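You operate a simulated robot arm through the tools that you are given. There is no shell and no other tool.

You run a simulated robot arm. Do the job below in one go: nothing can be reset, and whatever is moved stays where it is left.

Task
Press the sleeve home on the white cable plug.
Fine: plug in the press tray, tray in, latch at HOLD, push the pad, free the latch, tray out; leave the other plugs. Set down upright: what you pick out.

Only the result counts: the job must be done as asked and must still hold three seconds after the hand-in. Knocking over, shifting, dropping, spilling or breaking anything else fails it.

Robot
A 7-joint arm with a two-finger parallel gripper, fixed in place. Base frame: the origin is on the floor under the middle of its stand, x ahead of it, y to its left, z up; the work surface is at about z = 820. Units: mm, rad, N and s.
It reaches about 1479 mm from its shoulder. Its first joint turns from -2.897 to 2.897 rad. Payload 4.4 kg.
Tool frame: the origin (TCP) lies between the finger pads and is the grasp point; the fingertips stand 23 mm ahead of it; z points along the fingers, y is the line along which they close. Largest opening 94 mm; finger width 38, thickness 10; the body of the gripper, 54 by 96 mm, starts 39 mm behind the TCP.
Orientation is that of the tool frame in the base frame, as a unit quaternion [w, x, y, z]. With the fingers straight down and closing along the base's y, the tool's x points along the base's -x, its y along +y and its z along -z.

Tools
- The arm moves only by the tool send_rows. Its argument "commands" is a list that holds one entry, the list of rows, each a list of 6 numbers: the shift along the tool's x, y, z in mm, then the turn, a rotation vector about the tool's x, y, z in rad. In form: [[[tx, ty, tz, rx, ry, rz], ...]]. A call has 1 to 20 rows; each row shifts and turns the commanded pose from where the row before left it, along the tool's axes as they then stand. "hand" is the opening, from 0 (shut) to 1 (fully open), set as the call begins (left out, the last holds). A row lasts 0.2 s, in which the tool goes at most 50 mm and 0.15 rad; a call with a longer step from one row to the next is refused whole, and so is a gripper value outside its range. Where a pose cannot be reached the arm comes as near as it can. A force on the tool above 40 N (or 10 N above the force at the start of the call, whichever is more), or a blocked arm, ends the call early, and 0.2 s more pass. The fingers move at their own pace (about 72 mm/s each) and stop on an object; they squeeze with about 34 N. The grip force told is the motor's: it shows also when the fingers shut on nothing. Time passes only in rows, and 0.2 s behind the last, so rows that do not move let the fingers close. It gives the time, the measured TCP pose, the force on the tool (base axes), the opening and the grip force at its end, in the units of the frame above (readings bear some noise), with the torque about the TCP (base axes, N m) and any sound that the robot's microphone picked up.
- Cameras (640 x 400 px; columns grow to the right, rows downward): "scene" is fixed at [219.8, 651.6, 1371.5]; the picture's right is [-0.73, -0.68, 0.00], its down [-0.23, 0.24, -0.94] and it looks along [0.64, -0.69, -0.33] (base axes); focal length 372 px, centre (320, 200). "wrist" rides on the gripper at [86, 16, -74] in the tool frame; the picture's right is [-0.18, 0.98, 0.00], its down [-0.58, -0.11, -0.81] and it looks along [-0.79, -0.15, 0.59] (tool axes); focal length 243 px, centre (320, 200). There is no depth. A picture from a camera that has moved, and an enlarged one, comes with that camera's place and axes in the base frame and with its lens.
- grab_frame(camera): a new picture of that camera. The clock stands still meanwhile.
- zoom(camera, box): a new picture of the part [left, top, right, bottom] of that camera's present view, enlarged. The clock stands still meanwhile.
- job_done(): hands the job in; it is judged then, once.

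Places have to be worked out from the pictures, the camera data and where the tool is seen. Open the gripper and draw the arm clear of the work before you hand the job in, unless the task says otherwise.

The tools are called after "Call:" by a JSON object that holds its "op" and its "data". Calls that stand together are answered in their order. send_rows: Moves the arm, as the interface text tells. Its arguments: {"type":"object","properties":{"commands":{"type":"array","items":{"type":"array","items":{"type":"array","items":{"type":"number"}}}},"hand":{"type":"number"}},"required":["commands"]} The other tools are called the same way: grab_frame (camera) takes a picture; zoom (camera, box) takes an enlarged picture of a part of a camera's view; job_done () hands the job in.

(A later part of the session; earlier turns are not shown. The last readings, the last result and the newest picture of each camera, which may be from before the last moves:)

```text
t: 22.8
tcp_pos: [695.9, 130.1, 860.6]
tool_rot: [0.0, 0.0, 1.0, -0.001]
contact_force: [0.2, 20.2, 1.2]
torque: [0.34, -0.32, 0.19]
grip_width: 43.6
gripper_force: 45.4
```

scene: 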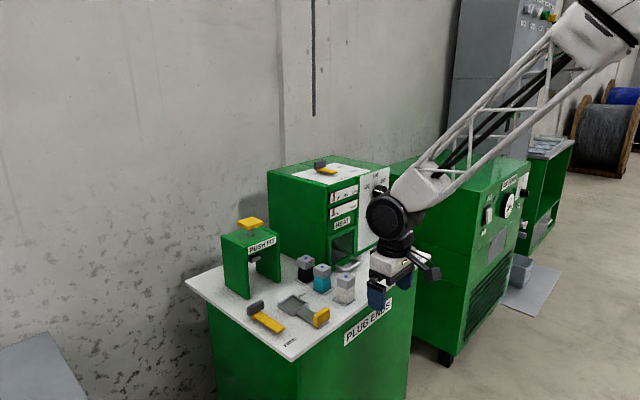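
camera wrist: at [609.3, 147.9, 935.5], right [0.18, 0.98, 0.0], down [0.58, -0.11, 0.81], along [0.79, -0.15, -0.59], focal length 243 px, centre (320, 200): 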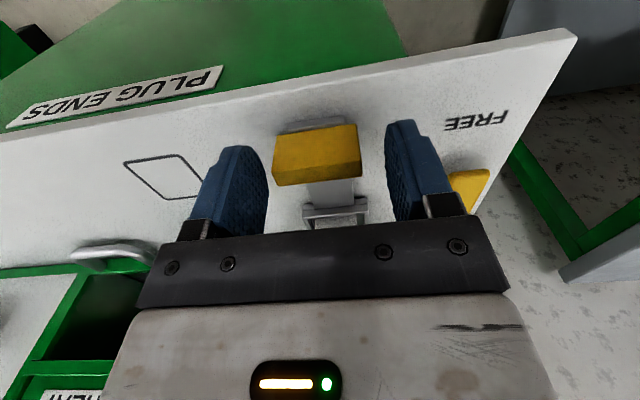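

The side load is steady at 20 N. I'll ease the tool 0.5 mm more toward +y to balance it before sliding the tray.

Call:
{"op": "send_rows", "data": {"commands": [[[0, 0.3, 0, 0, 0, 0], [0, 0.2, 0, 0, 0, 0], [0, 0, 0, 0, 0, 0]]], "hand": 0.3}}

```text
t: 23.6
tcp_pos: [695.9, 130.6, 860.8]
tool_rot: [0.0, 0.0, 1.0, 0.0]
contact_force: [-0.5, -4.8, 17.4]
torque: [-0.2, 0.54, 0.22]
grip_width: 43.8
gripper_force: 45.4
```

The rigid handle turns millimetre errors into forces, so a plain push is cleaner. I'll release, rise, go behind the handle on the −x side, close the fingers and lower them there.

Call:
{"op": "send_rows", "data": {"commands": [[[0, 0, 0, 0, 0, 0], [0, 0, 0, 0, 0, 0], [0, 0, 0, 0, 0, 0], [0, 0, -20, 0, 0, 0], [0, 0, -35, 0, 0, 0], [20, 0, 0, 0, 0, 0], [15, 0, 0, 0, 0, 0], [0, 0, 0, 0, 0, 0]]], "hand": 0.7}}

Call:
{"op": "send_rows", "data": {"commands": [[[0, 0, 0, 0, 0, 0], [0, 0, 0, 0, 0, 0], [0, 0, 0, 0, 0, 0], [0, 0, 0, 0, 0, 0]]], "hand": 0}}

Call:
{"op": "grab_frame", "data": {"camera": "wrist"}}

Call:
{"op": "zoom", "data": {"camera": "scene", "box": [220, 230, 380, 340]}}

```text
t: 25.4
tcp_pos: [659.3, 131.6, 915.2]
tool_rot: [0.001, -0.001, 1.0, 0.0]
contact_force: [0.1, -0.2, 0.5]
torque: [0.01, -0.02, 0.0]
grip_width: 65.6
gripper_force: 0.0
```

```text
t: 26.4
tcp_pos: [659.4, 131.2, 914.8]
tool_rot: [0.0, 0.001, 1.0, 0.0]
contact_force: [0.0, -0.8, -0.6]
torque: [-0.03, -0.01, 0.02]
grip_width: 0.0
gripper_force: 33.6
```

```text
taken
camera wrist: at [573.9, 147.8, 989.8], right [0.18, 0.98, 0.0], down [0.58, -0.11, 0.81], along [0.79, -0.15, -0.59], focal length 243 px, centre (320, 200)
```

wrist: 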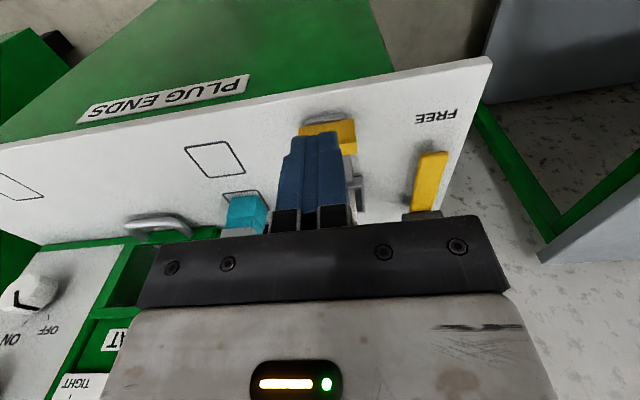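

```text
3.64 times, centred on (300, 285) of scene
camera zoom: at [219.8, 651.6, 1371.5], right [-0.73, -0.68, 0.0], down [-0.23, 0.24, -0.94], along [0.64, -0.69, -0.33], focal length 1352 px, centre (393, -109)
```

zoom: 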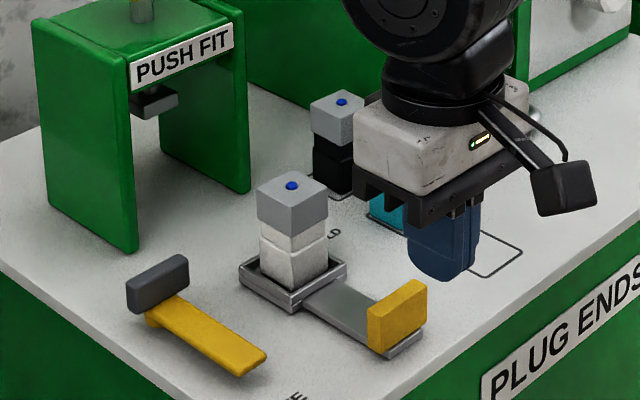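

Fingers are closed at (659,131) just behind the handle. I'll lower to TCP z≈861 and take the first slow push to find contact.

Call:
{"op": "send_rows", "data": {"commands": [[[0, -0.6, 18, 0, 0, 0], [0, -0.6, 18, 0, 0, 0], [0, 0, 18, 0, 0, 0], [-4, 0, 0, 0, 0, 0], [-4, 0, 0, 0, 0, 0], [-4, 0, 0, 0, 0, 0], [-4, 0, 0, 0, 0, 0], [0, 0, 0, 0, 0, 0]]], "hand": 0}}

Call:
{"op": "zoom", "data": {"camera": "scene", "box": [220, 230, 380, 340]}}

```text
t: 28.2
tcp_pos: [676.2, 129.7, 861.8]
tool_rot: [0.0, 0.0, 1.0, 0.0]
contact_force: [-0.3, -0.1, -1.0]
torque: [-0.03, -0.01, 0.01]
grip_width: 0.3
gripper_force: 34.1
```

```text
3.64 times, centred on (300, 285) of scene
camera zoom: at [219.8, 651.6, 1371.5], right [-0.73, -0.68, 0.0], down [-0.23, 0.24, -0.94], along [0.64, -0.69, -0.33], focal length 1352 px, centre (393, -109)
```

zoom: 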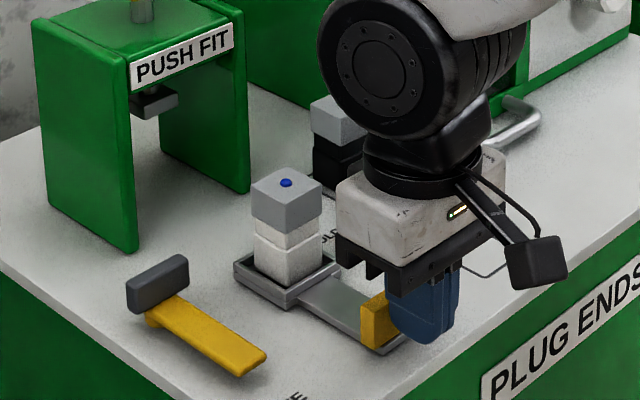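

The tray slides easily and the plug rides along upright. I'll continue pushing slowly another 80 mm and check.

Call:
{"op": "send_rows", "data": {"commands": [[[-5, 0, 0, 0, 0, 0], [-5, 0, 0, 0, 0, 0], [-5, 0, 0, 0, 0, 0], [-5, 0, 0, 0, 0, 0], [-5, 0, 0, 0, 0, 0], [-5, 0, 0, 0, 0, 0], [-5, 0, 0, 0, 0, 0], [-5, 0, 0, 0, 0, 0], [-5, 0, 0, 0, 0, 0], [-5, 0, 0, 0, 0, 0], [-5, 0, 0, 0, 0, 0], [-5, 0, 0, 0, 0, 0], [-5, 0, 0, 0, 0, 0], [-5, 0, 0, 0, 0, 0], [0, 0, 0, 0, 0, 0]]], "hand": 0}}

Call:
{"op": "zoom", "data": {"camera": "scene", "box": [200, 210, 360, 330]}}

Call:
{"op": "grab_frame", "data": {"camera": "wrist"}}

```text
t: 31.4
tcp_pos: [746.8, 130.6, 860.9]
tool_rot: [0.0, 0.0, 1.0, 0.0]
contact_force: [1.1, 0.7, 0.9]
torque: [0.02, -0.01, -0.03]
grip_width: 0.1
gripper_force: 33.9
```

```text
3.33 times, centred on (280, 270) of scene
camera zoom: at [219.8, 651.6, 1371.5], right [-0.73, -0.68, 0.0], down [-0.23, 0.24, -0.94], along [0.64, -0.69, -0.33], focal length 1239 px, centre (453, -33)
```

zoom: 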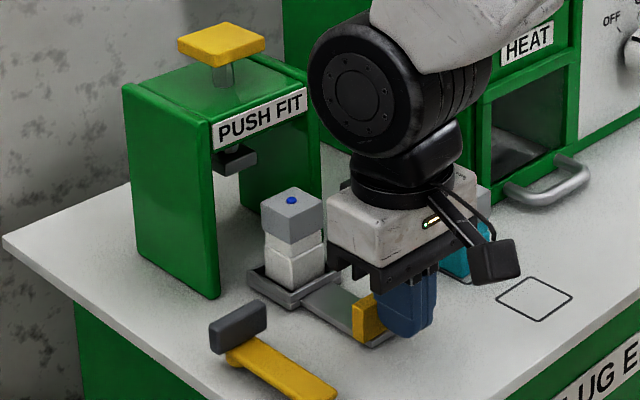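

```text
taken
camera wrist: at [660.4, 146.0, 936.2], right [0.18, 0.98, 0.0], down [0.58, -0.11, 0.81], along [0.79, -0.15, -0.59], focal length 243 px, centre (320, 200)
```

wrist: 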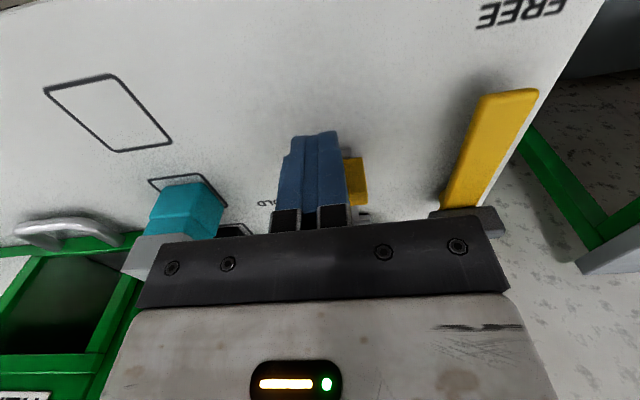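

Still light and straight. I'll push about 60 mm further and look before the final approach into the press.

Call:
{"op": "send_rows", "data": {"commands": [[[-5, 0, 0, 0, 0, 0], [-5, 0, 0, 0, 0, 0], [-5, 0, 0, 0, 0, 0], [-5, 0, 0, 0, 0, 0], [-5, 0, 0, 0, 0, 0], [-5, 0, 0, 0, 0, 0], [-5, 0, 0, 0, 0, 0], [-5, 0, 0, 0, 0, 0], [-5, 0, 0, 0, 0, 0], [-5, 0, 0, 0, 0, 0], [-5, 0, 0, 0, 0, 0], [-5, 0, 0, 0, 0, 0], [0, 0, 0, 0, 0, 0]]], "hand": 0}}

Call:
{"op": "zoom", "data": {"camera": "scene", "box": [200, 210, 360, 330]}}

```text
t: 34.2
tcp_pos: [805.6, 129.3, 862.5]
tool_rot: [0.0, 0.0, 1.0, 0.0]
contact_force: [-0.1, -0.6, 0.2]
torque: [0.0, 0.04, -0.02]
grip_width: 0.1
gripper_force: 34.1
```

```text
3.33 times, centred on (280, 270) of scene
camera zoom: at [219.8, 651.6, 1371.5], right [-0.73, -0.68, 0.0], down [-0.23, 0.24, -0.94], along [0.64, -0.69, -0.33], focal length 1239 px, centre (453, -33)
```

zoom: 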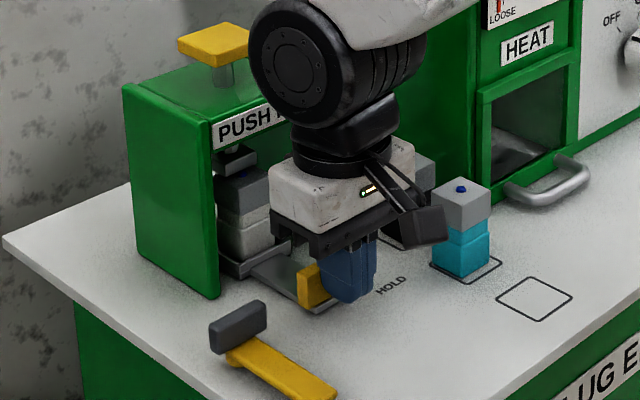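

The plug is entering under the ram with clearance. I'll keep pushing in small steps until the tray meets its stop.

Call:
{"op": "send_rows", "data": {"commands": [[[-3, 0, 0, 0, 0, 0], [-3, 0, 0, 0, 0, 0], [-3, 0, 0, 0, 0, 0], [-3, 0, 0, 0, 0, 0], [-3, 0, 0, 0, 0, 0], [0, 0, 0, 0, 0, 0]]], "hand": 0}}

Call:
{"op": "zoom", "data": {"camera": "scene", "box": [200, 220, 340, 320]}}

```text
t: 35.6
tcp_pos: [819.4, 129.4, 861.3]
tool_rot: [0.0, -0.001, 1.0, 0.0]
contact_force: [-36.2, 1.1, 13.1]
torque: [-0.19, 0.07, 0.05]
grip_width: 0.0
gripper_force: 33.7
```

```text
4.00 times, centred on (270, 270) of scene
camera zoom: at [219.8, 651.6, 1371.5], right [-0.73, -0.68, 0.0], down [-0.23, 0.24, -0.94], along [0.64, -0.69, -0.33], focal length 1487 px, centre (520, -80)
```

zoom: 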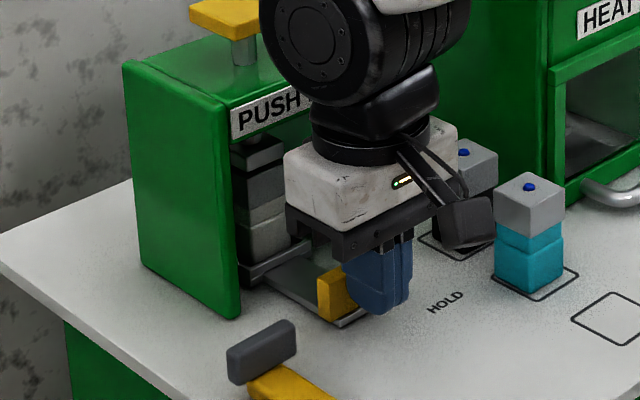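

The force rose to −36 N at TCP x≈819, so the tray has reached its stop after about 150 mm of travel. I'll ease back, rise clear, and look at the lever and the press.

Call:
{"op": "send_rows", "data": {"commands": [[[3, 0, 0, 0, 0, 0], [8, 0, 0, 0, 0, 0], [20, 0, 0, 0, 0, 0], [0, 0, -30, 0, 0, 0], [0, 0, -40, 0, 0, 0], [20, 0, -40, 0, 0, 0], [20, 0, -40, 0, 0, 0], [0, 0, 0, 0, 0, 0]]], "hand": 0}}

Call:
{"op": "grab_frame", "data": {"camera": "wrist"}}

Call:
{"op": "zoom", "data": {"camera": "scene", "box": [200, 210, 360, 330]}}

Call:
{"op": "zoom", "data": {"camera": "wrist", "box": [260, 0, 500, 180]}}

```text
t: 37.4
tcp_pos: [750.9, 129.8, 1011.6]
tool_rot: [0.0, 0.0, 1.0, 0.0]
contact_force: [-0.2, -0.6, -1.0]
torque: [0.02, -0.01, 0.0]
grip_width: 0.0
gripper_force: 34.3
```

```text
taken
camera wrist: at [663.8, 146.0, 1085.7], right [0.18, 0.98, 0.0], down [0.58, -0.11, 0.81], along [0.79, -0.15, -0.59], focal length 243 px, centre (320, 200)
```

wrist: 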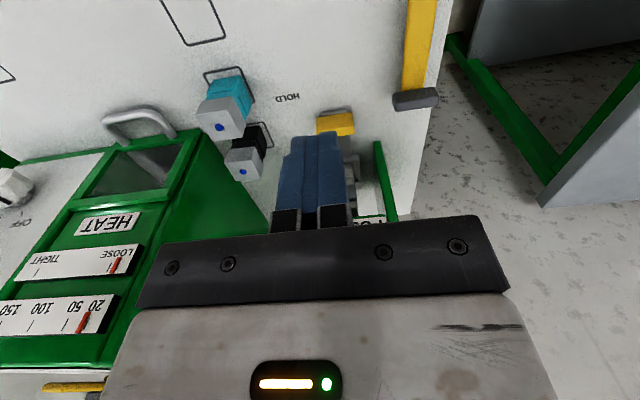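

```text
3.33 times, centred on (280, 270) of scene
camera zoom: at [219.8, 651.6, 1371.5], right [-0.73, -0.68, 0.0], down [-0.23, 0.24, -0.94], along [0.64, -0.69, -0.33], focal length 1239 px, centre (453, -33)
```

zoom: 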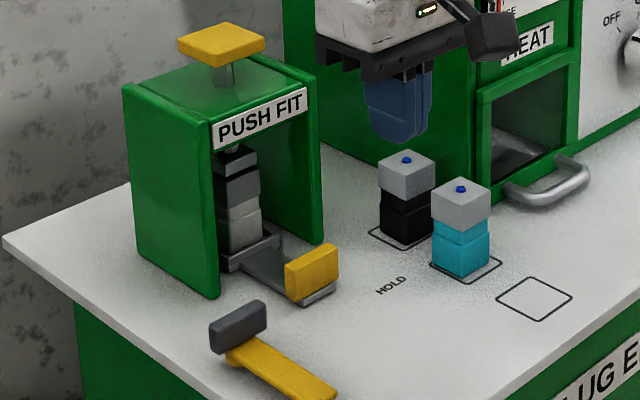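

```text
2.22 times, centred on (380, 90) of wrist
camera zoom: at [663.8, 146.0, 1085.7], right [0.18, 0.98, 0.0], down [0.58, -0.11, 0.81], along [0.79, -0.15, -0.59], focal length 539 px, centre (187, 444)
```

zoom: 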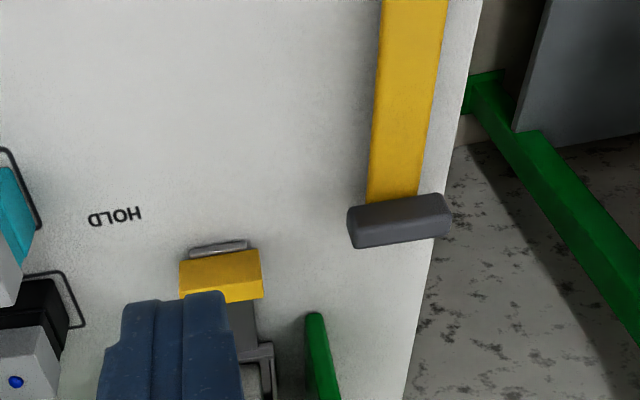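

The tray is fully in and the plug sits under the ram. I'll enlarge the lever to locate its pivot and the bar precisely.

Call:
{"op": "zoom", "data": {"camera": "wrist", "box": [380, 0, 460, 120]}}

Call:
{"op": "zoom", "data": {"camera": "scene", "box": [240, 290, 310, 340]}}

Call:
{"op": "zoom", "data": {"camera": "scene", "box": [245, 240, 295, 305]}}

```text
3.33 times, centred on (420, 60) of wrist
camera zoom: at [663.8, 146.0, 1085.7], right [0.18, 0.98, 0.0], down [0.58, -0.11, 0.81], along [0.79, -0.15, -0.59], focal length 809 px, centre (-13, 667)
```

zoom: 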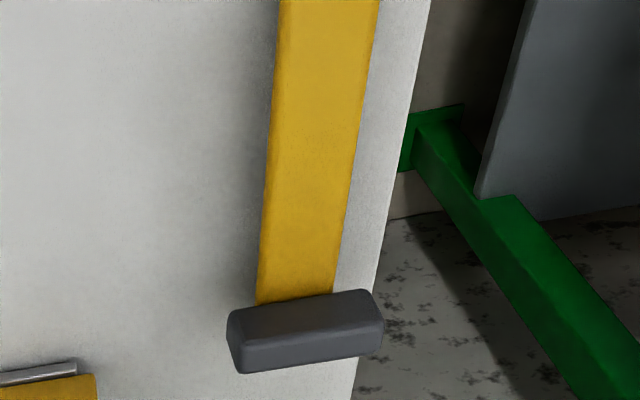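

```text
8.00 times, centred on (275, 315) of scene
camera zoom: at [219.8, 651.6, 1371.5], right [-0.73, -0.68, 0.0], down [-0.23, 0.24, -0.94], along [0.64, -0.69, -0.33], focal length 2974 px, centre (680, -720)
```

zoom: 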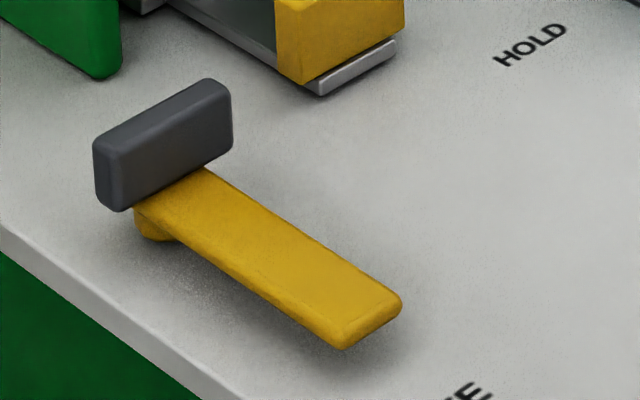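

```text
6.15 times, centred on (270, 272) of scene
camera zoom: at [219.8, 651.6, 1371.5], right [-0.73, -0.68, 0.0], down [-0.23, 0.24, -0.94], along [0.64, -0.69, -0.33], focal length 2287 px, centre (628, -246)
```

zoom: 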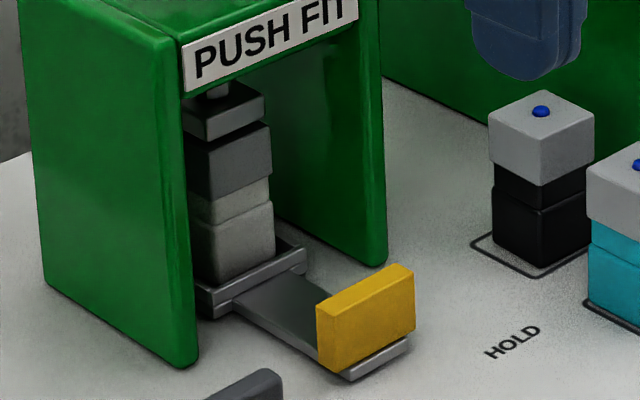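

The lever bar lies along x at y≈206–229 with its top at z≈837 and its tip at x≈733. The pivot is near (828,218). I'll bring the closed fingers to the bar's +y side, above it first, and check.

Call:
{"op": "send_rows", "data": {"commands": [[[-1.75, 30, 0, 0, 0, 0], [-1.75, 30, 0, 0, 0, 0], [-1.75, 30, 0, 0, 0, 0], [-1.75, 31, 0, 0, 0, 0], [0, 0, 35, 0, 0, 0], [0, 0, 35, 0, 0, 0], [0, 0, 40, 0, 0, 0], [0, 0, 0, 0, 0, 0]]], "hand": 0}}

Call:
{"op": "grab_frame", "data": {"camera": "wrist"}}

Call:
{"op": "zoom", "data": {"camera": "scene", "box": [220, 230, 360, 345]}}

```text
t: 39.2
tcp_pos: [757.8, 250.7, 902.1]
tool_rot: [0.0, 0.0, 1.0, 0.0]
contact_force: [-0.7, -0.6, 0.3]
torque: [0.0, -0.01, 0.0]
grip_width: 0.1
gripper_force: 34.4
```

```text
taken
camera wrist: at [671.9, 267.1, 976.1], right [0.18, 0.98, 0.0], down [0.58, -0.11, 0.81], along [0.79, -0.15, -0.59], focal length 243 px, centre (320, 200)
```

wrist: 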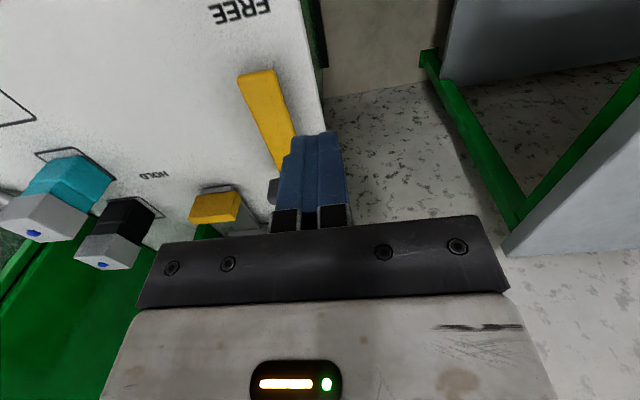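

```text
3.48 times, centred on (290, 288) of scene
camera zoom: at [219.8, 651.6, 1371.5], right [-0.73, -0.68, 0.0], down [-0.23, 0.24, -0.94], along [0.64, -0.69, -0.33], focal length 1293 px, centre (424, -104)
```

zoom: 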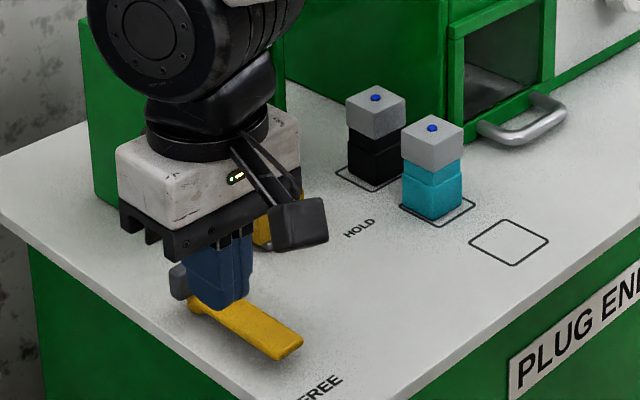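

The fingers sit beside the bar with about 11 mm clearance. I'll lower so the fingertips are level with the bar, then push it through the first 30° and look.

Call:
{"op": "send_rows", "data": {"commands": [[[0, 0, 18, 0, 0, 0], [0, 0, 18, 0, 0, 0], [0, 0, 17, 0, 0, 0], [0, -5.8, 0, 0, 0, 0], [0, -5.8, 0, 0, 0, 0], [2.2, -7.2, 0, 0, 0, 0], [2.2, -7.2, 0, 0, 0, 0], [0.5, -8.2, 0, 0, 0, 0], [0.5, -8.2, 0, 0, 0, 0], [0, 0, 0, 0, 0, 0]]], "hand": 0}}

Call:
{"op": "grab_frame", "data": {"camera": "wrist"}}

Call:
{"op": "zoom", "data": {"camera": "scene", "box": [220, 230, 360, 345]}}

```text
t: 41.4
tcp_pos: [750.0, 207.9, 849.1]
tool_rot: [-0.001, -0.001, 1.0, 0.0]
contact_force: [-0.1, -0.4, -0.1]
torque: [-0.01, -0.05, 0.03]
grip_width: 0.0
gripper_force: 34.0
```

```text
taken
camera wrist: at [665.5, 224.6, 923.7], right [0.18, 0.98, 0.0], down [0.58, -0.11, 0.81], along [0.79, -0.15, -0.59], focal length 243 px, centre (320, 200)
```

wrist: 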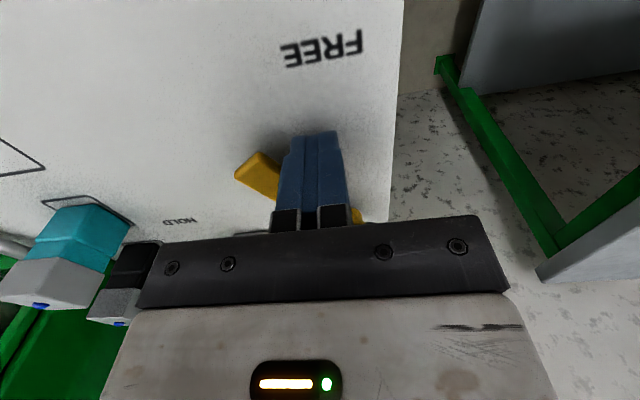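

```text
3.48 times, centred on (290, 288) of scene
camera zoom: at [219.8, 651.6, 1371.5], right [-0.73, -0.68, 0.0], down [-0.23, 0.24, -0.94], along [0.64, -0.69, -0.33], focal length 1293 px, centre (424, -104)
```

zoom: 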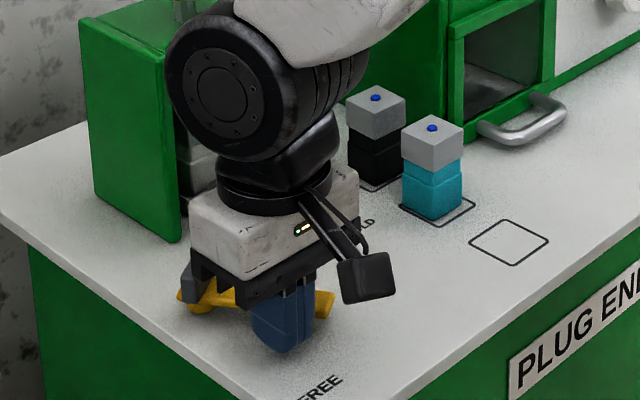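

The lever is swinging with the fingers at low force. I'll continue along the arc to about 75°.

Call:
{"op": "send_rows", "data": {"commands": [[[-1.6, -8.8, 0, 0, 0, 0], [-1.7, -8.8, 0, 0, 0, 0], [-4.3, -8.6, 0, 0, 0, 0], [-4.3, -8.6, 0, 0, 0, 0], [-7.0, -7.6, 0, 0, 0, 0], [-7.0, -7.6, 0, 0, 0, 0], [0, 0, 0, 0, 0, 0]]], "hand": 0}}

Call:
{"op": "grab_frame", "data": {"camera": "wrist"}}

Call:
{"op": "zoom", "data": {"camera": "scene", "box": [220, 230, 360, 345]}}

```text
t: 43.0
tcp_pos: [778.1, 158.5, 848.1]
tool_rot: [0.0, 0.001, 1.0, 0.001]
contact_force: [0.1, -0.2, -0.3]
torque: [0.02, 0.0, -0.01]
grip_width: 0.0
gripper_force: 33.9
```

```text
taken
camera wrist: at [691.6, 174.7, 922.9], right [0.18, 0.98, 0.0], down [0.58, -0.11, 0.81], along [0.79, -0.15, -0.59], focal length 243 px, centre (320, 200)
```

wrist: 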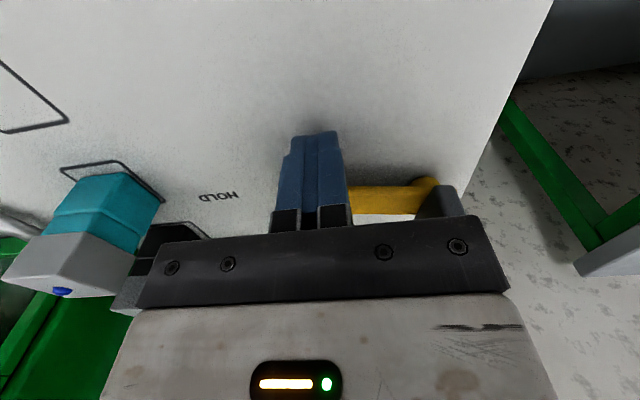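

```text
3.48 times, centred on (290, 288) of scene
camera zoom: at [219.8, 651.6, 1371.5], right [-0.73, -0.68, 0.0], down [-0.23, 0.24, -0.94], along [0.64, -0.69, -0.33], focal length 1293 px, centre (424, -104)
```

zoom: 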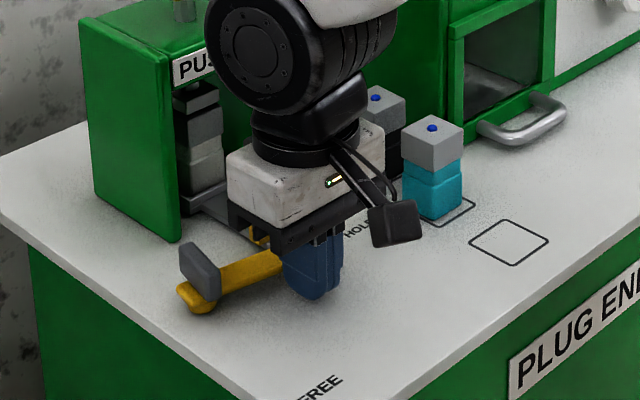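

The lever is near 75° and moving freely. I'll finish the swing in small steps, watching for the stop or detent.

Call:
{"op": "send_rows", "data": {"commands": [[[-3.2, -2.0, 0, 0, 0, 0], [-3.2, -2.0, 0, 0, 0, 0], [-3.2, -2.0, 0, 0, 0, 0], [-3.2, -2.0, 0, 0, 0, 0], [0, 0, 0, 0, 0, 0]]], "hand": 0}}

Call:
{"op": "zoom", "data": {"camera": "wrist", "box": [220, 100, 500, 260]}}

Call:
{"op": "zoom", "data": {"camera": "scene", "box": [220, 230, 360, 345]}}

```text
t: 44.2
tcp_pos: [792.4, 149.1, 848.5]
tool_rot: [0.0, 0.001, 1.0, -0.001]
contact_force: [0.4, 0.2, 0.5]
torque: [-0.01, -0.01, -0.04]
grip_width: 0.0
gripper_force: 34.1
```

```text
2.29 times, centred on (360, 180) of wrist
camera zoom: at [704.8, 166.5, 923.0], right [0.18, 0.98, 0.0], down [0.58, -0.11, 0.81], along [0.79, -0.15, -0.59], focal length 555 px, centre (229, 246)
```

zoom: 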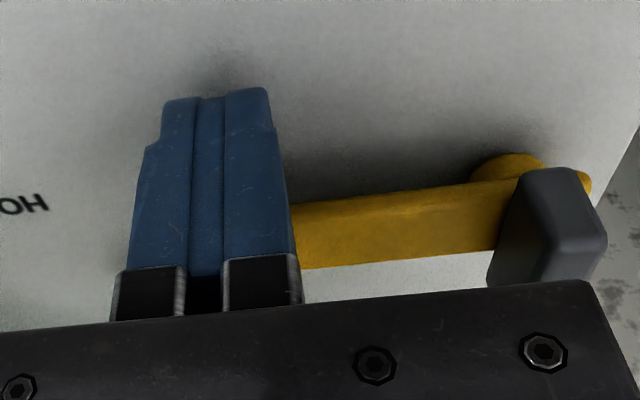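

```text
3.48 times, centred on (290, 288) of scene
camera zoom: at [219.8, 651.6, 1371.5], right [-0.73, -0.68, 0.0], down [-0.23, 0.24, -0.94], along [0.64, -0.69, -0.33], focal length 1293 px, centre (424, -104)
```

zoom: 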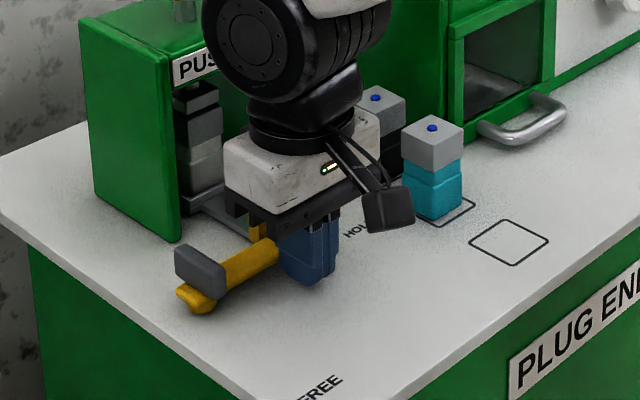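

The bar is at about 88°, nearly square across behind the handle. I'll nudge in 1 mm steps to find its HOLD stop.

Call:
{"op": "send_rows", "data": {"commands": [[[-1, 0, 0, 0, 0, 0], [-1, 0, 0, 0, 0, 0], [-1, 0, 0, 0, 0, 0], [0, 0, 0, 0, 0, 0]]], "hand": 0}}

Call:
{"op": "zoom", "data": {"camera": "wrist", "box": [220, 100, 500, 260]}}

```text
t: 45.0
tcp_pos: [791.6, 150.6, 847.5]
tool_rot: [-0.003, -0.001, 1.0, -0.001]
contact_force: [-24.3, 0.3, 9.1]
torque: [-0.04, 0.0, 0.07]
grip_width: 0.0
gripper_force: 33.7
stopped in row 3: the force on the tool passed its limit at 45 N (the readings are from after the stop); the commanded pose is now the measured one
```

```text
2.29 times, centred on (360, 180) of wrist
camera zoom: at [706.2, 166.6, 923.0], right [0.18, 0.98, 0.0], down [0.59, -0.11, 0.8], along [0.79, -0.15, -0.59], focal length 555 px, centre (229, 246)
```

zoom: 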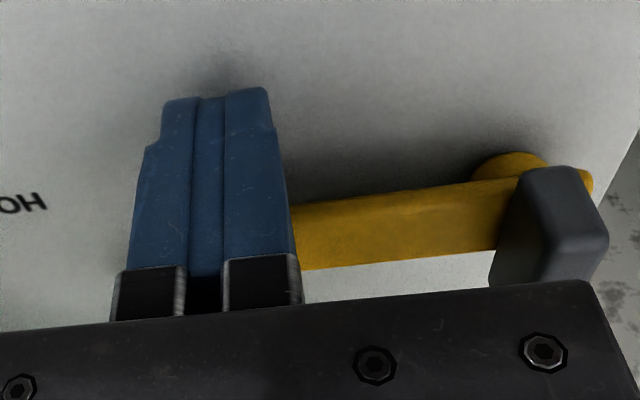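

A firm stop at 45 N with the bar square across: the latch is at HOLD. I'll back off, rise and confirm with pictures that it stays there.

Call:
{"op": "send_rows", "data": {"commands": [[[4, 0, 0, 0, 0, 0], [15, 0, 0, 0, 0, 0], [20, 0, 0, 0, 0, 0], [0, 0, -40, 0, 0, 0], [0, 0, -45, 0, 0, 0], [0, 0, -45, 0, 0, 0], [0, 0, -45, 0, 0, 0], [0, 0, 0, 0, 0, 0]]], "hand": 0}}

Call:
{"op": "grab_frame", "data": {"camera": "wrist"}}

Call:
{"op": "zoom", "data": {"camera": "scene", "box": [205, 205, 345, 320]}}

Call:
{"op": "zoom", "data": {"camera": "wrist", "box": [200, 0, 500, 220]}}

```text
t: 46.8
tcp_pos: [752.7, 150.9, 1022.9]
tool_rot: [-0.001, 0.0, 1.0, -0.001]
contact_force: [-0.2, -0.2, -0.5]
torque: [0.01, -0.02, 0.0]
grip_width: 0.0
gripper_force: 33.7
```

```text
taken
camera wrist: at [667.7, 166.9, 1097.1], right [0.18, 0.98, 0.0], down [0.58, -0.11, 0.8], along [0.79, -0.15, -0.59], focal length 243 px, centre (320, 200)
```

wrist: 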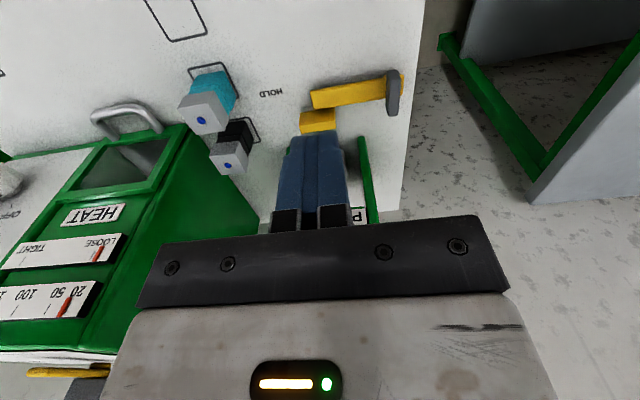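

```text
3.48 times, centred on (275, 262) of scene
camera zoom: at [219.8, 651.6, 1371.5], right [-0.73, -0.68, 0.0], down [-0.23, 0.24, -0.94], along [0.64, -0.69, -0.33], focal length 1293 px, centre (476, -17)
```

zoom: 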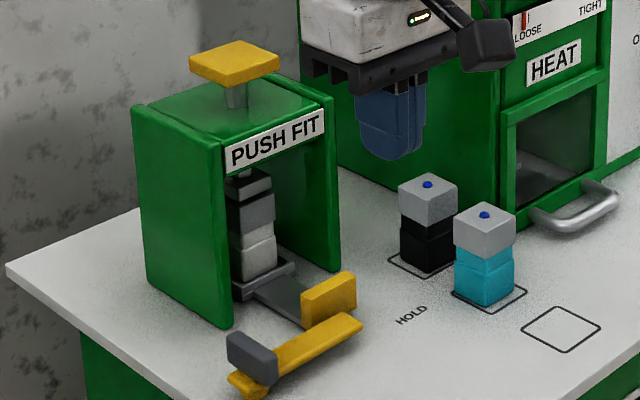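

```text
1.82 times, centred on (350, 110) of wrist
camera zoom: at [667.7, 166.9, 1097.1], right [0.18, 0.98, 0.0], down [0.58, -0.11, 0.8], along [0.79, -0.15, -0.59], focal length 441 px, centre (266, 364)
```

zoom: 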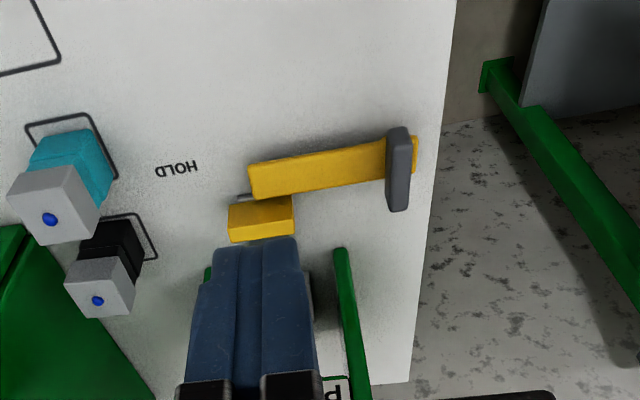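

The latch bar lies square across behind the handle at HOLD. Next I'll rise above the press to locate the yellow pad with the wrist camera.

Call:
{"op": "send_rows", "data": {"commands": [[[0, 0, -43, 0, 0, 0], [0, 0, -43, 0, 0, 0], [0, 0, -42, 0, 0, 0], [-45, -7, 0, 0, 0, 0], [-45, -7, 0, 0, 0, 0], [-45, -7, 0, 0, 0, 0], [0, 0, 0, 0, 0, 0]]], "hand": 0}}

Call:
{"op": "grab_frame", "data": {"camera": "wrist"}}

Call:
{"op": "zoom", "data": {"camera": "wrist", "box": [230, 20, 430, 170]}}

Call:
{"op": "grab_frame", "data": {"camera": "scene"}}

```text
t: 48.4
tcp_pos: [890.2, 127.9, 1153.3]
tool_rot: [-0.002, 0.0, 1.0, -0.001]
contact_force: [0.8, 0.8, 0.1]
torque: [-0.02, -0.03, 0.01]
grip_width: 0.0
gripper_force: 33.8
```

```text
taken
camera wrist: at [804.5, 144.0, 1227.6], right [0.18, 0.98, 0.0], down [0.58, -0.11, 0.8], along [0.79, -0.15, -0.59], focal length 243 px, centre (320, 200)
```

wrist: 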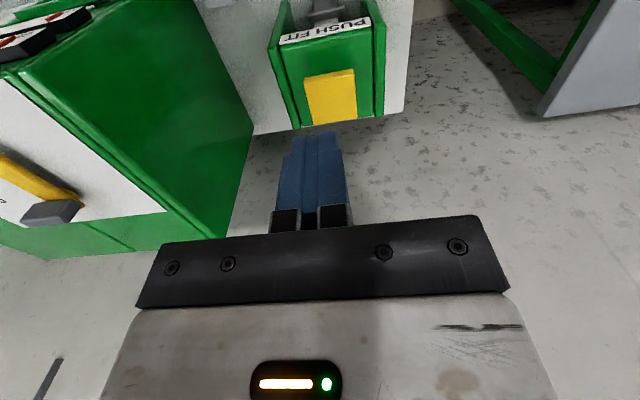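

```text
2.67 times, centred on (330, 95) of wrist
camera zoom: at [804.5, 144.0, 1227.6], right [0.18, 0.98, 0.0], down [0.58, -0.11, 0.8], along [0.79, -0.15, -0.59], focal length 647 px, centre (293, 480)
```

zoom: 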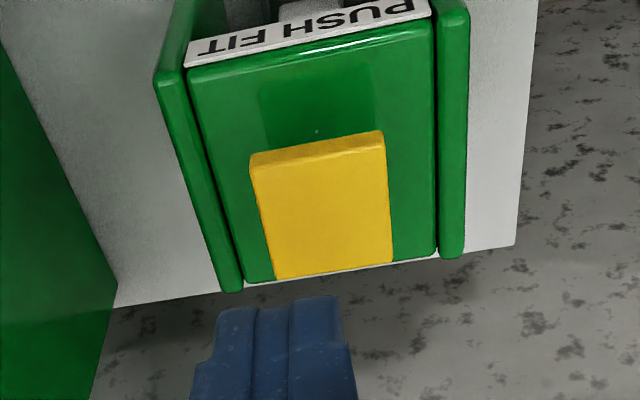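

```text
taken
```

scene: 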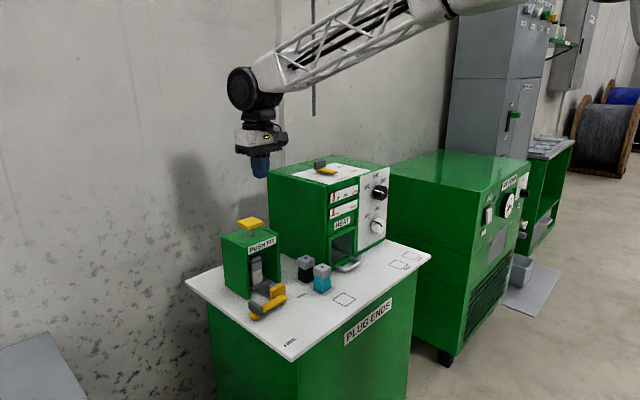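

Combining both cameras, the pad top is near z≈1000 and centred at about (944,131). I'll go over it and descend to fingertips about 20 mm above the pad.

Call:
{"op": "send_rows", "data": {"commands": [[[-26.5, 1.1, 0, 0, 0, 0], [-26.5, 1.1, 0, 0, 0, 0], [0, 0, 27, 0, 0, 0], [0, 0, 27, 0, 0, 0], [0, 0, 27, 0, 0, 0], [0, 0, 25, 0, 0, 0], [0, 0, 0, 0, 0, 0]]], "hand": 0}}

Call:
{"op": "grab_frame", "data": {"camera": "wrist"}}

Call:
{"op": "zoom", "data": {"camera": "scene", "box": [200, 180, 320, 280]}}

```text
t: 50.0
tcp_pos: [941.8, 130.6, 1044.5]
tool_rot: [-0.002, 0.001, 1.0, -0.001]
contact_force: [0.7, 0.1, 1.3]
torque: [0.0, 0.03, -0.01]
grip_width: 0.2
gripper_force: 33.9
```

```text
taken
camera wrist: at [856.0, 148.0, 1118.3], right [0.18, 0.98, 0.0], down [0.58, -0.11, 0.8], along [0.79, -0.15, -0.59], focal length 243 px, centre (320, 200)
```

wrist: 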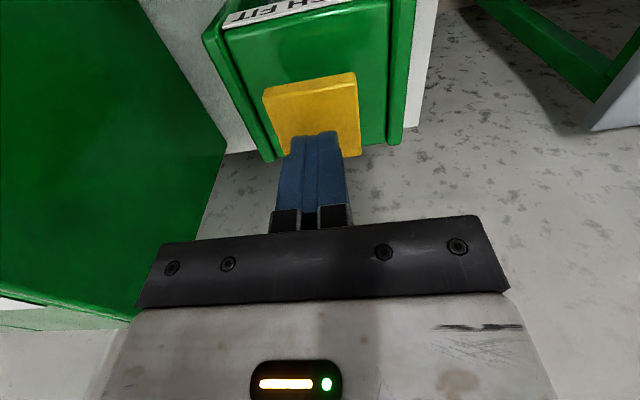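

```text
4.00 times, centred on (260, 230) of scene
camera zoom: at [219.8, 651.6, 1371.5], right [-0.73, -0.68, 0.0], down [-0.23, 0.24, -0.94], along [0.64, -0.69, -0.33], focal length 1487 px, centre (560, 80)
```

zoom: 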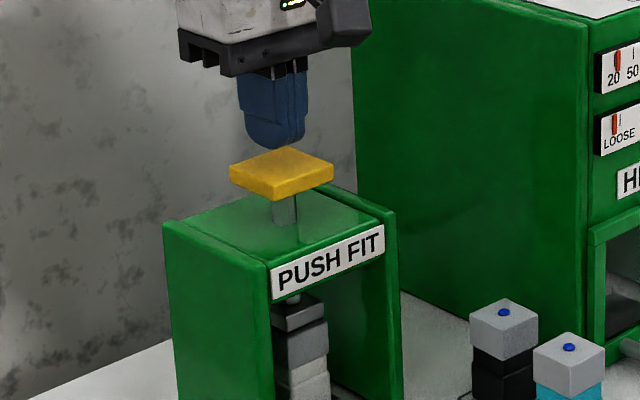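

The fingers are over the pad's centre. I'll descend in small steps to touch and start pressing, letting the force limit guard the motion.

Call:
{"op": "send_rows", "data": {"commands": [[[-1, -0.5, 3, 0, 0, 0], [0, 0, 3, 0, 0, 0], [0, 0, 3, 0, 0, 0], [0, 0, 3, 0, 0, 0], [0, 0, 2, 0, 0, 0], [0, 0, 2, 0, 0, 0], [0, 0, 2, 0, 0, 0], [0, 0, 2, 0, 0, 0], [0, 0, 2, 0, 0, 0], [0, 0, 2, 0, 0, 0], [0, 0, 2, 0, 0, 0], [0, 0, 2, 0, 0, 0]]], "hand": 0}}

Call:
{"op": "zoom", "data": {"camera": "scene", "box": [200, 180, 320, 280]}}

```text
t: 52.6
tcp_pos: [943.1, 130.2, 1017.0]
tool_rot: [-0.002, 0.0, 1.0, -0.001]
contact_force: [-2.5, -3.6, 6.8]
torque: [-0.08, -0.11, -0.03]
grip_width: 0.2
gripper_force: 33.8
```

```text
4.00 times, centred on (260, 230) of scene
camera zoom: at [219.8, 651.6, 1371.5], right [-0.73, -0.68, 0.0], down [-0.23, 0.24, -0.94], along [0.64, -0.69, -0.33], focal length 1487 px, centre (560, 80)
```

zoom: 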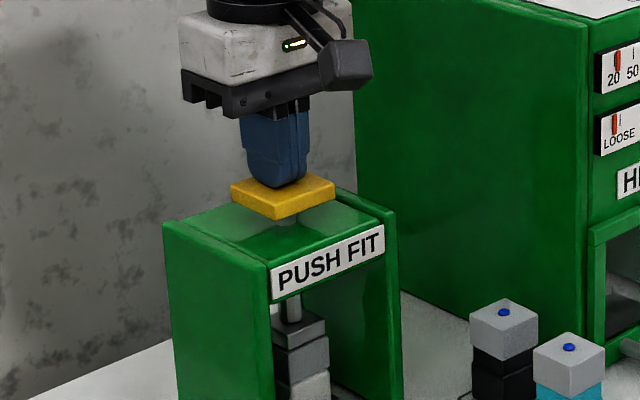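

The pad is moving down at about 7 N and the ram is reaching the sleeve. I'll keep pressing in small steps.

Call:
{"op": "send_rows", "data": {"commands": [[[0, 0, 2, 0, 0, 0], [0, 0, 2, 0, 0, 0], [0, 0, 2, 0, 0, 0], [0, 0, 2, 0, 0, 0], [0, 0, 2, 0, 0, 0], [0, 0, 2, 0, 0, 0], [0, 0, 0, 0, 0, 0]]], "hand": 0}}

Call:
{"op": "zoom", "data": {"camera": "scene", "box": [200, 180, 320, 280]}}

Call:
{"op": "zoom", "data": {"camera": "scene", "box": [235, 245, 285, 295]}}

```text
t: 53.5
tcp_pos: [944.6, 131.3, 1013.0]
tool_rot: [0.001, 0.0, 1.0, 0.0]
contact_force: [2.4, 0.6, 4.9]
torque: [0.02, 0.03, 0.02]
grip_width: 0.2
gripper_force: 34.1
stopped in row 4: the force on the tool passed its limit at 43 N (the readings are from after the stop); the commanded pose is now the measured one
```

```text
4.00 times, centred on (260, 230) of scene
camera zoom: at [219.8, 651.6, 1371.5], right [-0.73, -0.68, 0.0], down [-0.23, 0.24, -0.94], along [0.64, -0.69, -0.33], focal length 1487 px, centre (560, 80)
```

zoom: 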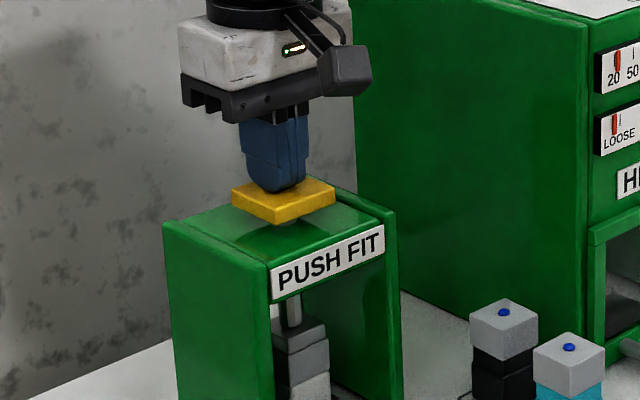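

```text
8.00 times, centred on (260, 270) of scene
camera zoom: at [219.8, 651.6, 1371.5], right [-0.73, -0.68, 0.0], down [-0.23, 0.24, -0.94], along [0.64, -0.69, -0.33], focal length 2974 px, centre (800, -360)
```

zoom: 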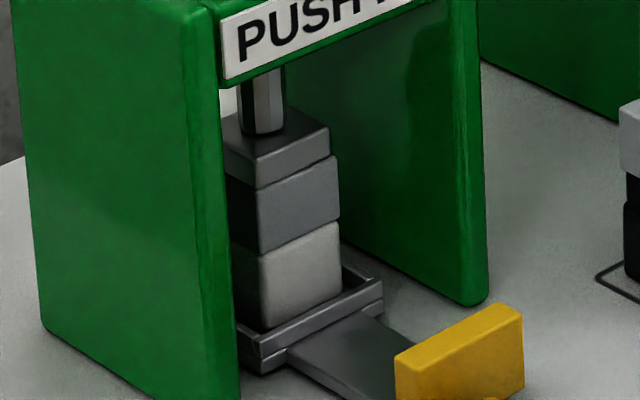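

The sleeve now appears seated on the white body with no waist showing, and the force rose sharply to 43 N. I'll press once more to confirm it is bottomed out.

Call:
{"op": "send_rows", "data": {"commands": [[[0, 0, 1, 0, 0, 0], [0, 0, 1, 0, 0, 0], [0, 0, 1, 0, 0, 0], [0, 0, 1, 0, 0, 0], [0, 0, 1, 0, 0, 0]]], "hand": 0}}

Call:
{"op": "zoom", "data": {"camera": "scene", "box": [235, 245, 285, 295]}}

```text
t: 54.4
tcp_pos: [944.4, 130.9, 1014.3]
tool_rot: [0.002, 0.0, 1.0, 0.0]
contact_force: [1.2, -0.3, 6.0]
torque: [0.01, 0.09, 0.07]
grip_width: 0.0
gripper_force: 34.1
stopped in row 4: the force on the tool passed its limit at 42 N (the readings are from after the stop); the commanded pose is now the measured one
```

```text
8.00 times, centred on (260, 270) of scene
camera zoom: at [219.8, 651.6, 1371.5], right [-0.73, -0.68, 0.0], down [-0.23, 0.24, -0.94], along [0.64, -0.69, -0.33], focal length 2974 px, centre (800, -360)
```

zoom: 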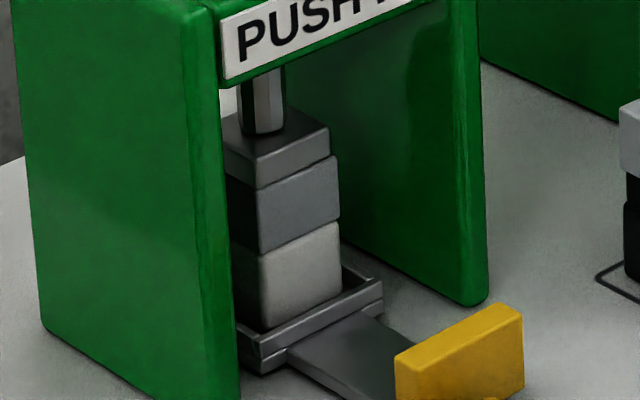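

The same hard stop at the same height and an unchanged picture: the sleeve is bottomed on the body. I'll rise off the pad and check that the ram retracts and the sleeve stays home.

Call:
{"op": "send_rows", "data": {"commands": [[[0, 0, -5, 0, 0, 0], [0, 0, -10, 0, 0, 0], [0, 0, -20, 0, 0, 0], [0, 0, -40, 0, 0, 0], [0, 0, -45, 0, 0, 0], [40, 0, 0, 0, 0, 0], [45, 0, 0, 0, 0, 0], [45, 0, 0, 0, 0, 0], [0, 0, 0, 0, 0, 0]]], "hand": 0}}

Call:
{"op": "zoom", "data": {"camera": "scene", "box": [205, 200, 325, 320]}}

Call:
{"op": "zoom", "data": {"camera": "scene", "box": [235, 245, 285, 295]}}

Call:
{"op": "grab_frame", "data": {"camera": "wrist"}}

```text
t: 56.4
tcp_pos: [813.7, 131.0, 1131.3]
tool_rot: [0.002, 0.001, 1.0, 0.0]
contact_force: [0.3, 0.1, 0.2]
torque: [0.07, -0.01, -0.05]
grip_width: 0.0
gripper_force: 34.1
```

```text
3.33 times, centred on (265, 260) of scene
camera zoom: at [219.8, 651.6, 1371.5], right [-0.73, -0.68, 0.0], down [-0.23, 0.24, -0.94], along [0.64, -0.69, -0.33], focal length 1239 px, centre (503, 0)
```

zoom: 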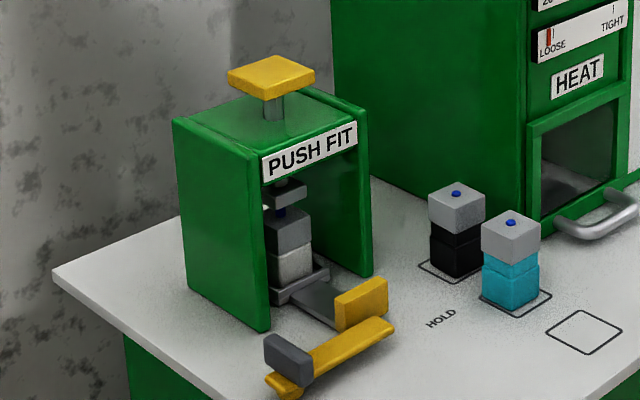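

```text
8.00 times, centred on (260, 270) of scene
camera zoom: at [219.8, 651.6, 1371.5], right [-0.73, -0.68, 0.0], down [-0.23, 0.24, -0.94], along [0.64, -0.69, -0.33], focal length 2974 px, centre (800, -360)
```

zoom: 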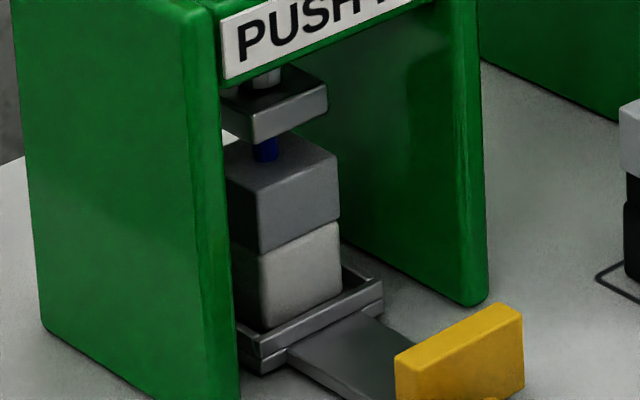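

```text
taken
camera wrist: at [727.0, 147.9, 1205.9], right [0.18, 0.98, 0.0], down [0.58, -0.11, 0.81], along [0.79, -0.15, -0.59], focal length 243 px, centre (320, 200)
```

wrist: 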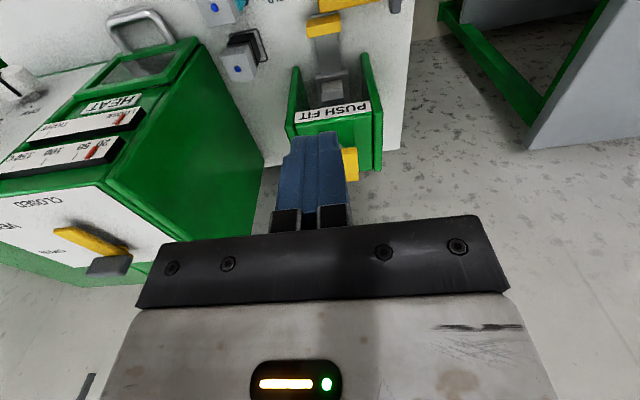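

The ram has retracted, the sleeve sits home, and the blue pin stands proud. Now I need to free the latch, so I'll look closely at the gap between bar, handle and press leg.

Call:
{"op": "zoom", "data": {"camera": "wrist", "box": [280, 0, 420, 130]}}

Call:
{"op": "zoom", "data": {"camera": "scene", "box": [245, 265, 325, 325]}}

```text
3.08 times, centred on (350, 65) of wrist
camera zoom: at [727.0, 147.9, 1205.9], right [0.18, 0.98, 0.0], down [0.58, -0.11, 0.81], along [0.79, -0.15, -0.59], focal length 746 px, centre (228, 615)
```

zoom: 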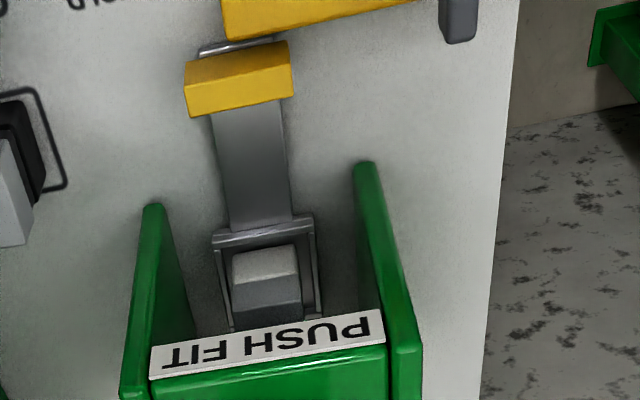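

```text
6.67 times, centred on (285, 295) of scene
camera zoom: at [219.8, 651.6, 1371.5], right [-0.73, -0.68, 0.0], down [-0.23, 0.24, -0.94], along [0.64, -0.69, -0.33], focal length 2478 px, centre (553, -433)
```

zoom: 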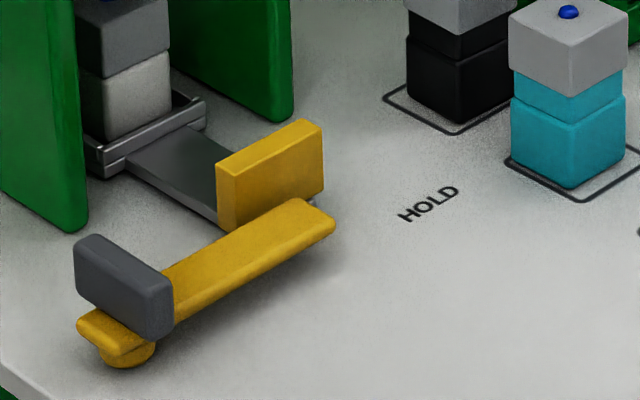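

The bar's +x edge is at x≈833, the handle spans y≈108–152 to x≈850, and the press front is at x≈898. There is room for the closed fingers at about (855,172), between bar and press and beside the handle. I'll go there and descend to z≈905 first.

Call:
{"op": "send_rows", "data": {"commands": [[[-20.5, 20.5, 0, 0, 0, 0], [-20.5, 20.5, 0, 0, 0, 0], [0, 0, 40, 0, 0, 0], [0, 0, 45, 0, 0, 0], [0, 0, 45, 0, 0, 0], [0, 0, 45, 0, 0, 0], [0, 0, 45, 0, 0, 0], [0, 0, 0, 0, 0, 0]]], "hand": 0}}

Call:
{"op": "grab_frame", "data": {"camera": "wrist"}}

Call:
{"op": "zoom", "data": {"camera": "scene", "box": [205, 200, 325, 320]}}

```text
t: 58.0
tcp_pos: [860.1, 173.4, 922.7]
tool_rot: [0.005, -0.001, 1.0, 0.0]
contact_force: [-2.1, 0.3, 4.8]
torque: [0.02, -0.31, 0.01]
grip_width: 0.1
gripper_force: 34.0
stopped in row 8: the force on the tool passed its limit at 138 N (the readings are from after the stop); the commanded pose is now the measured one
```

```text
taken
camera wrist: at [772.5, 189.7, 997.2], right [0.18, 0.98, 0.0], down [0.57, -0.11, 0.81], along [0.8, -0.15, -0.58], focal length 243 px, centre (320, 200)
```

wrist: 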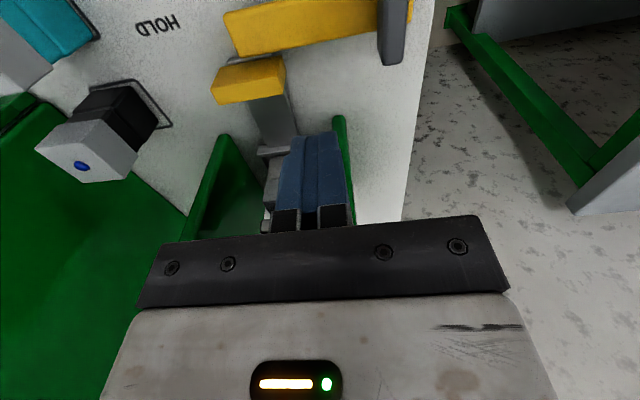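

```text
3.33 times, centred on (265, 260) of scene
camera zoom: at [219.8, 651.6, 1371.5], right [-0.73, -0.68, 0.0], down [-0.23, 0.24, -0.94], along [0.64, -0.69, -0.33], focal length 1239 px, centre (503, 0)
```

zoom: 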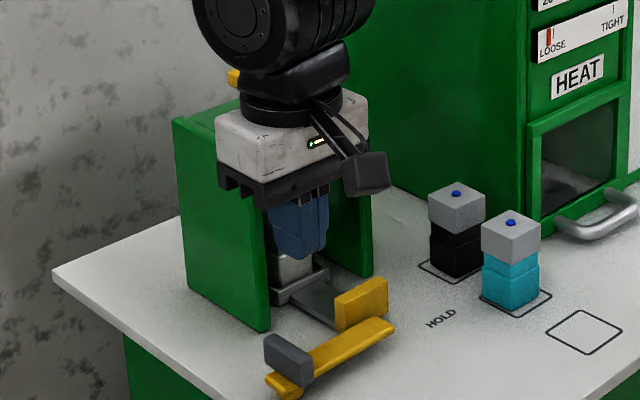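

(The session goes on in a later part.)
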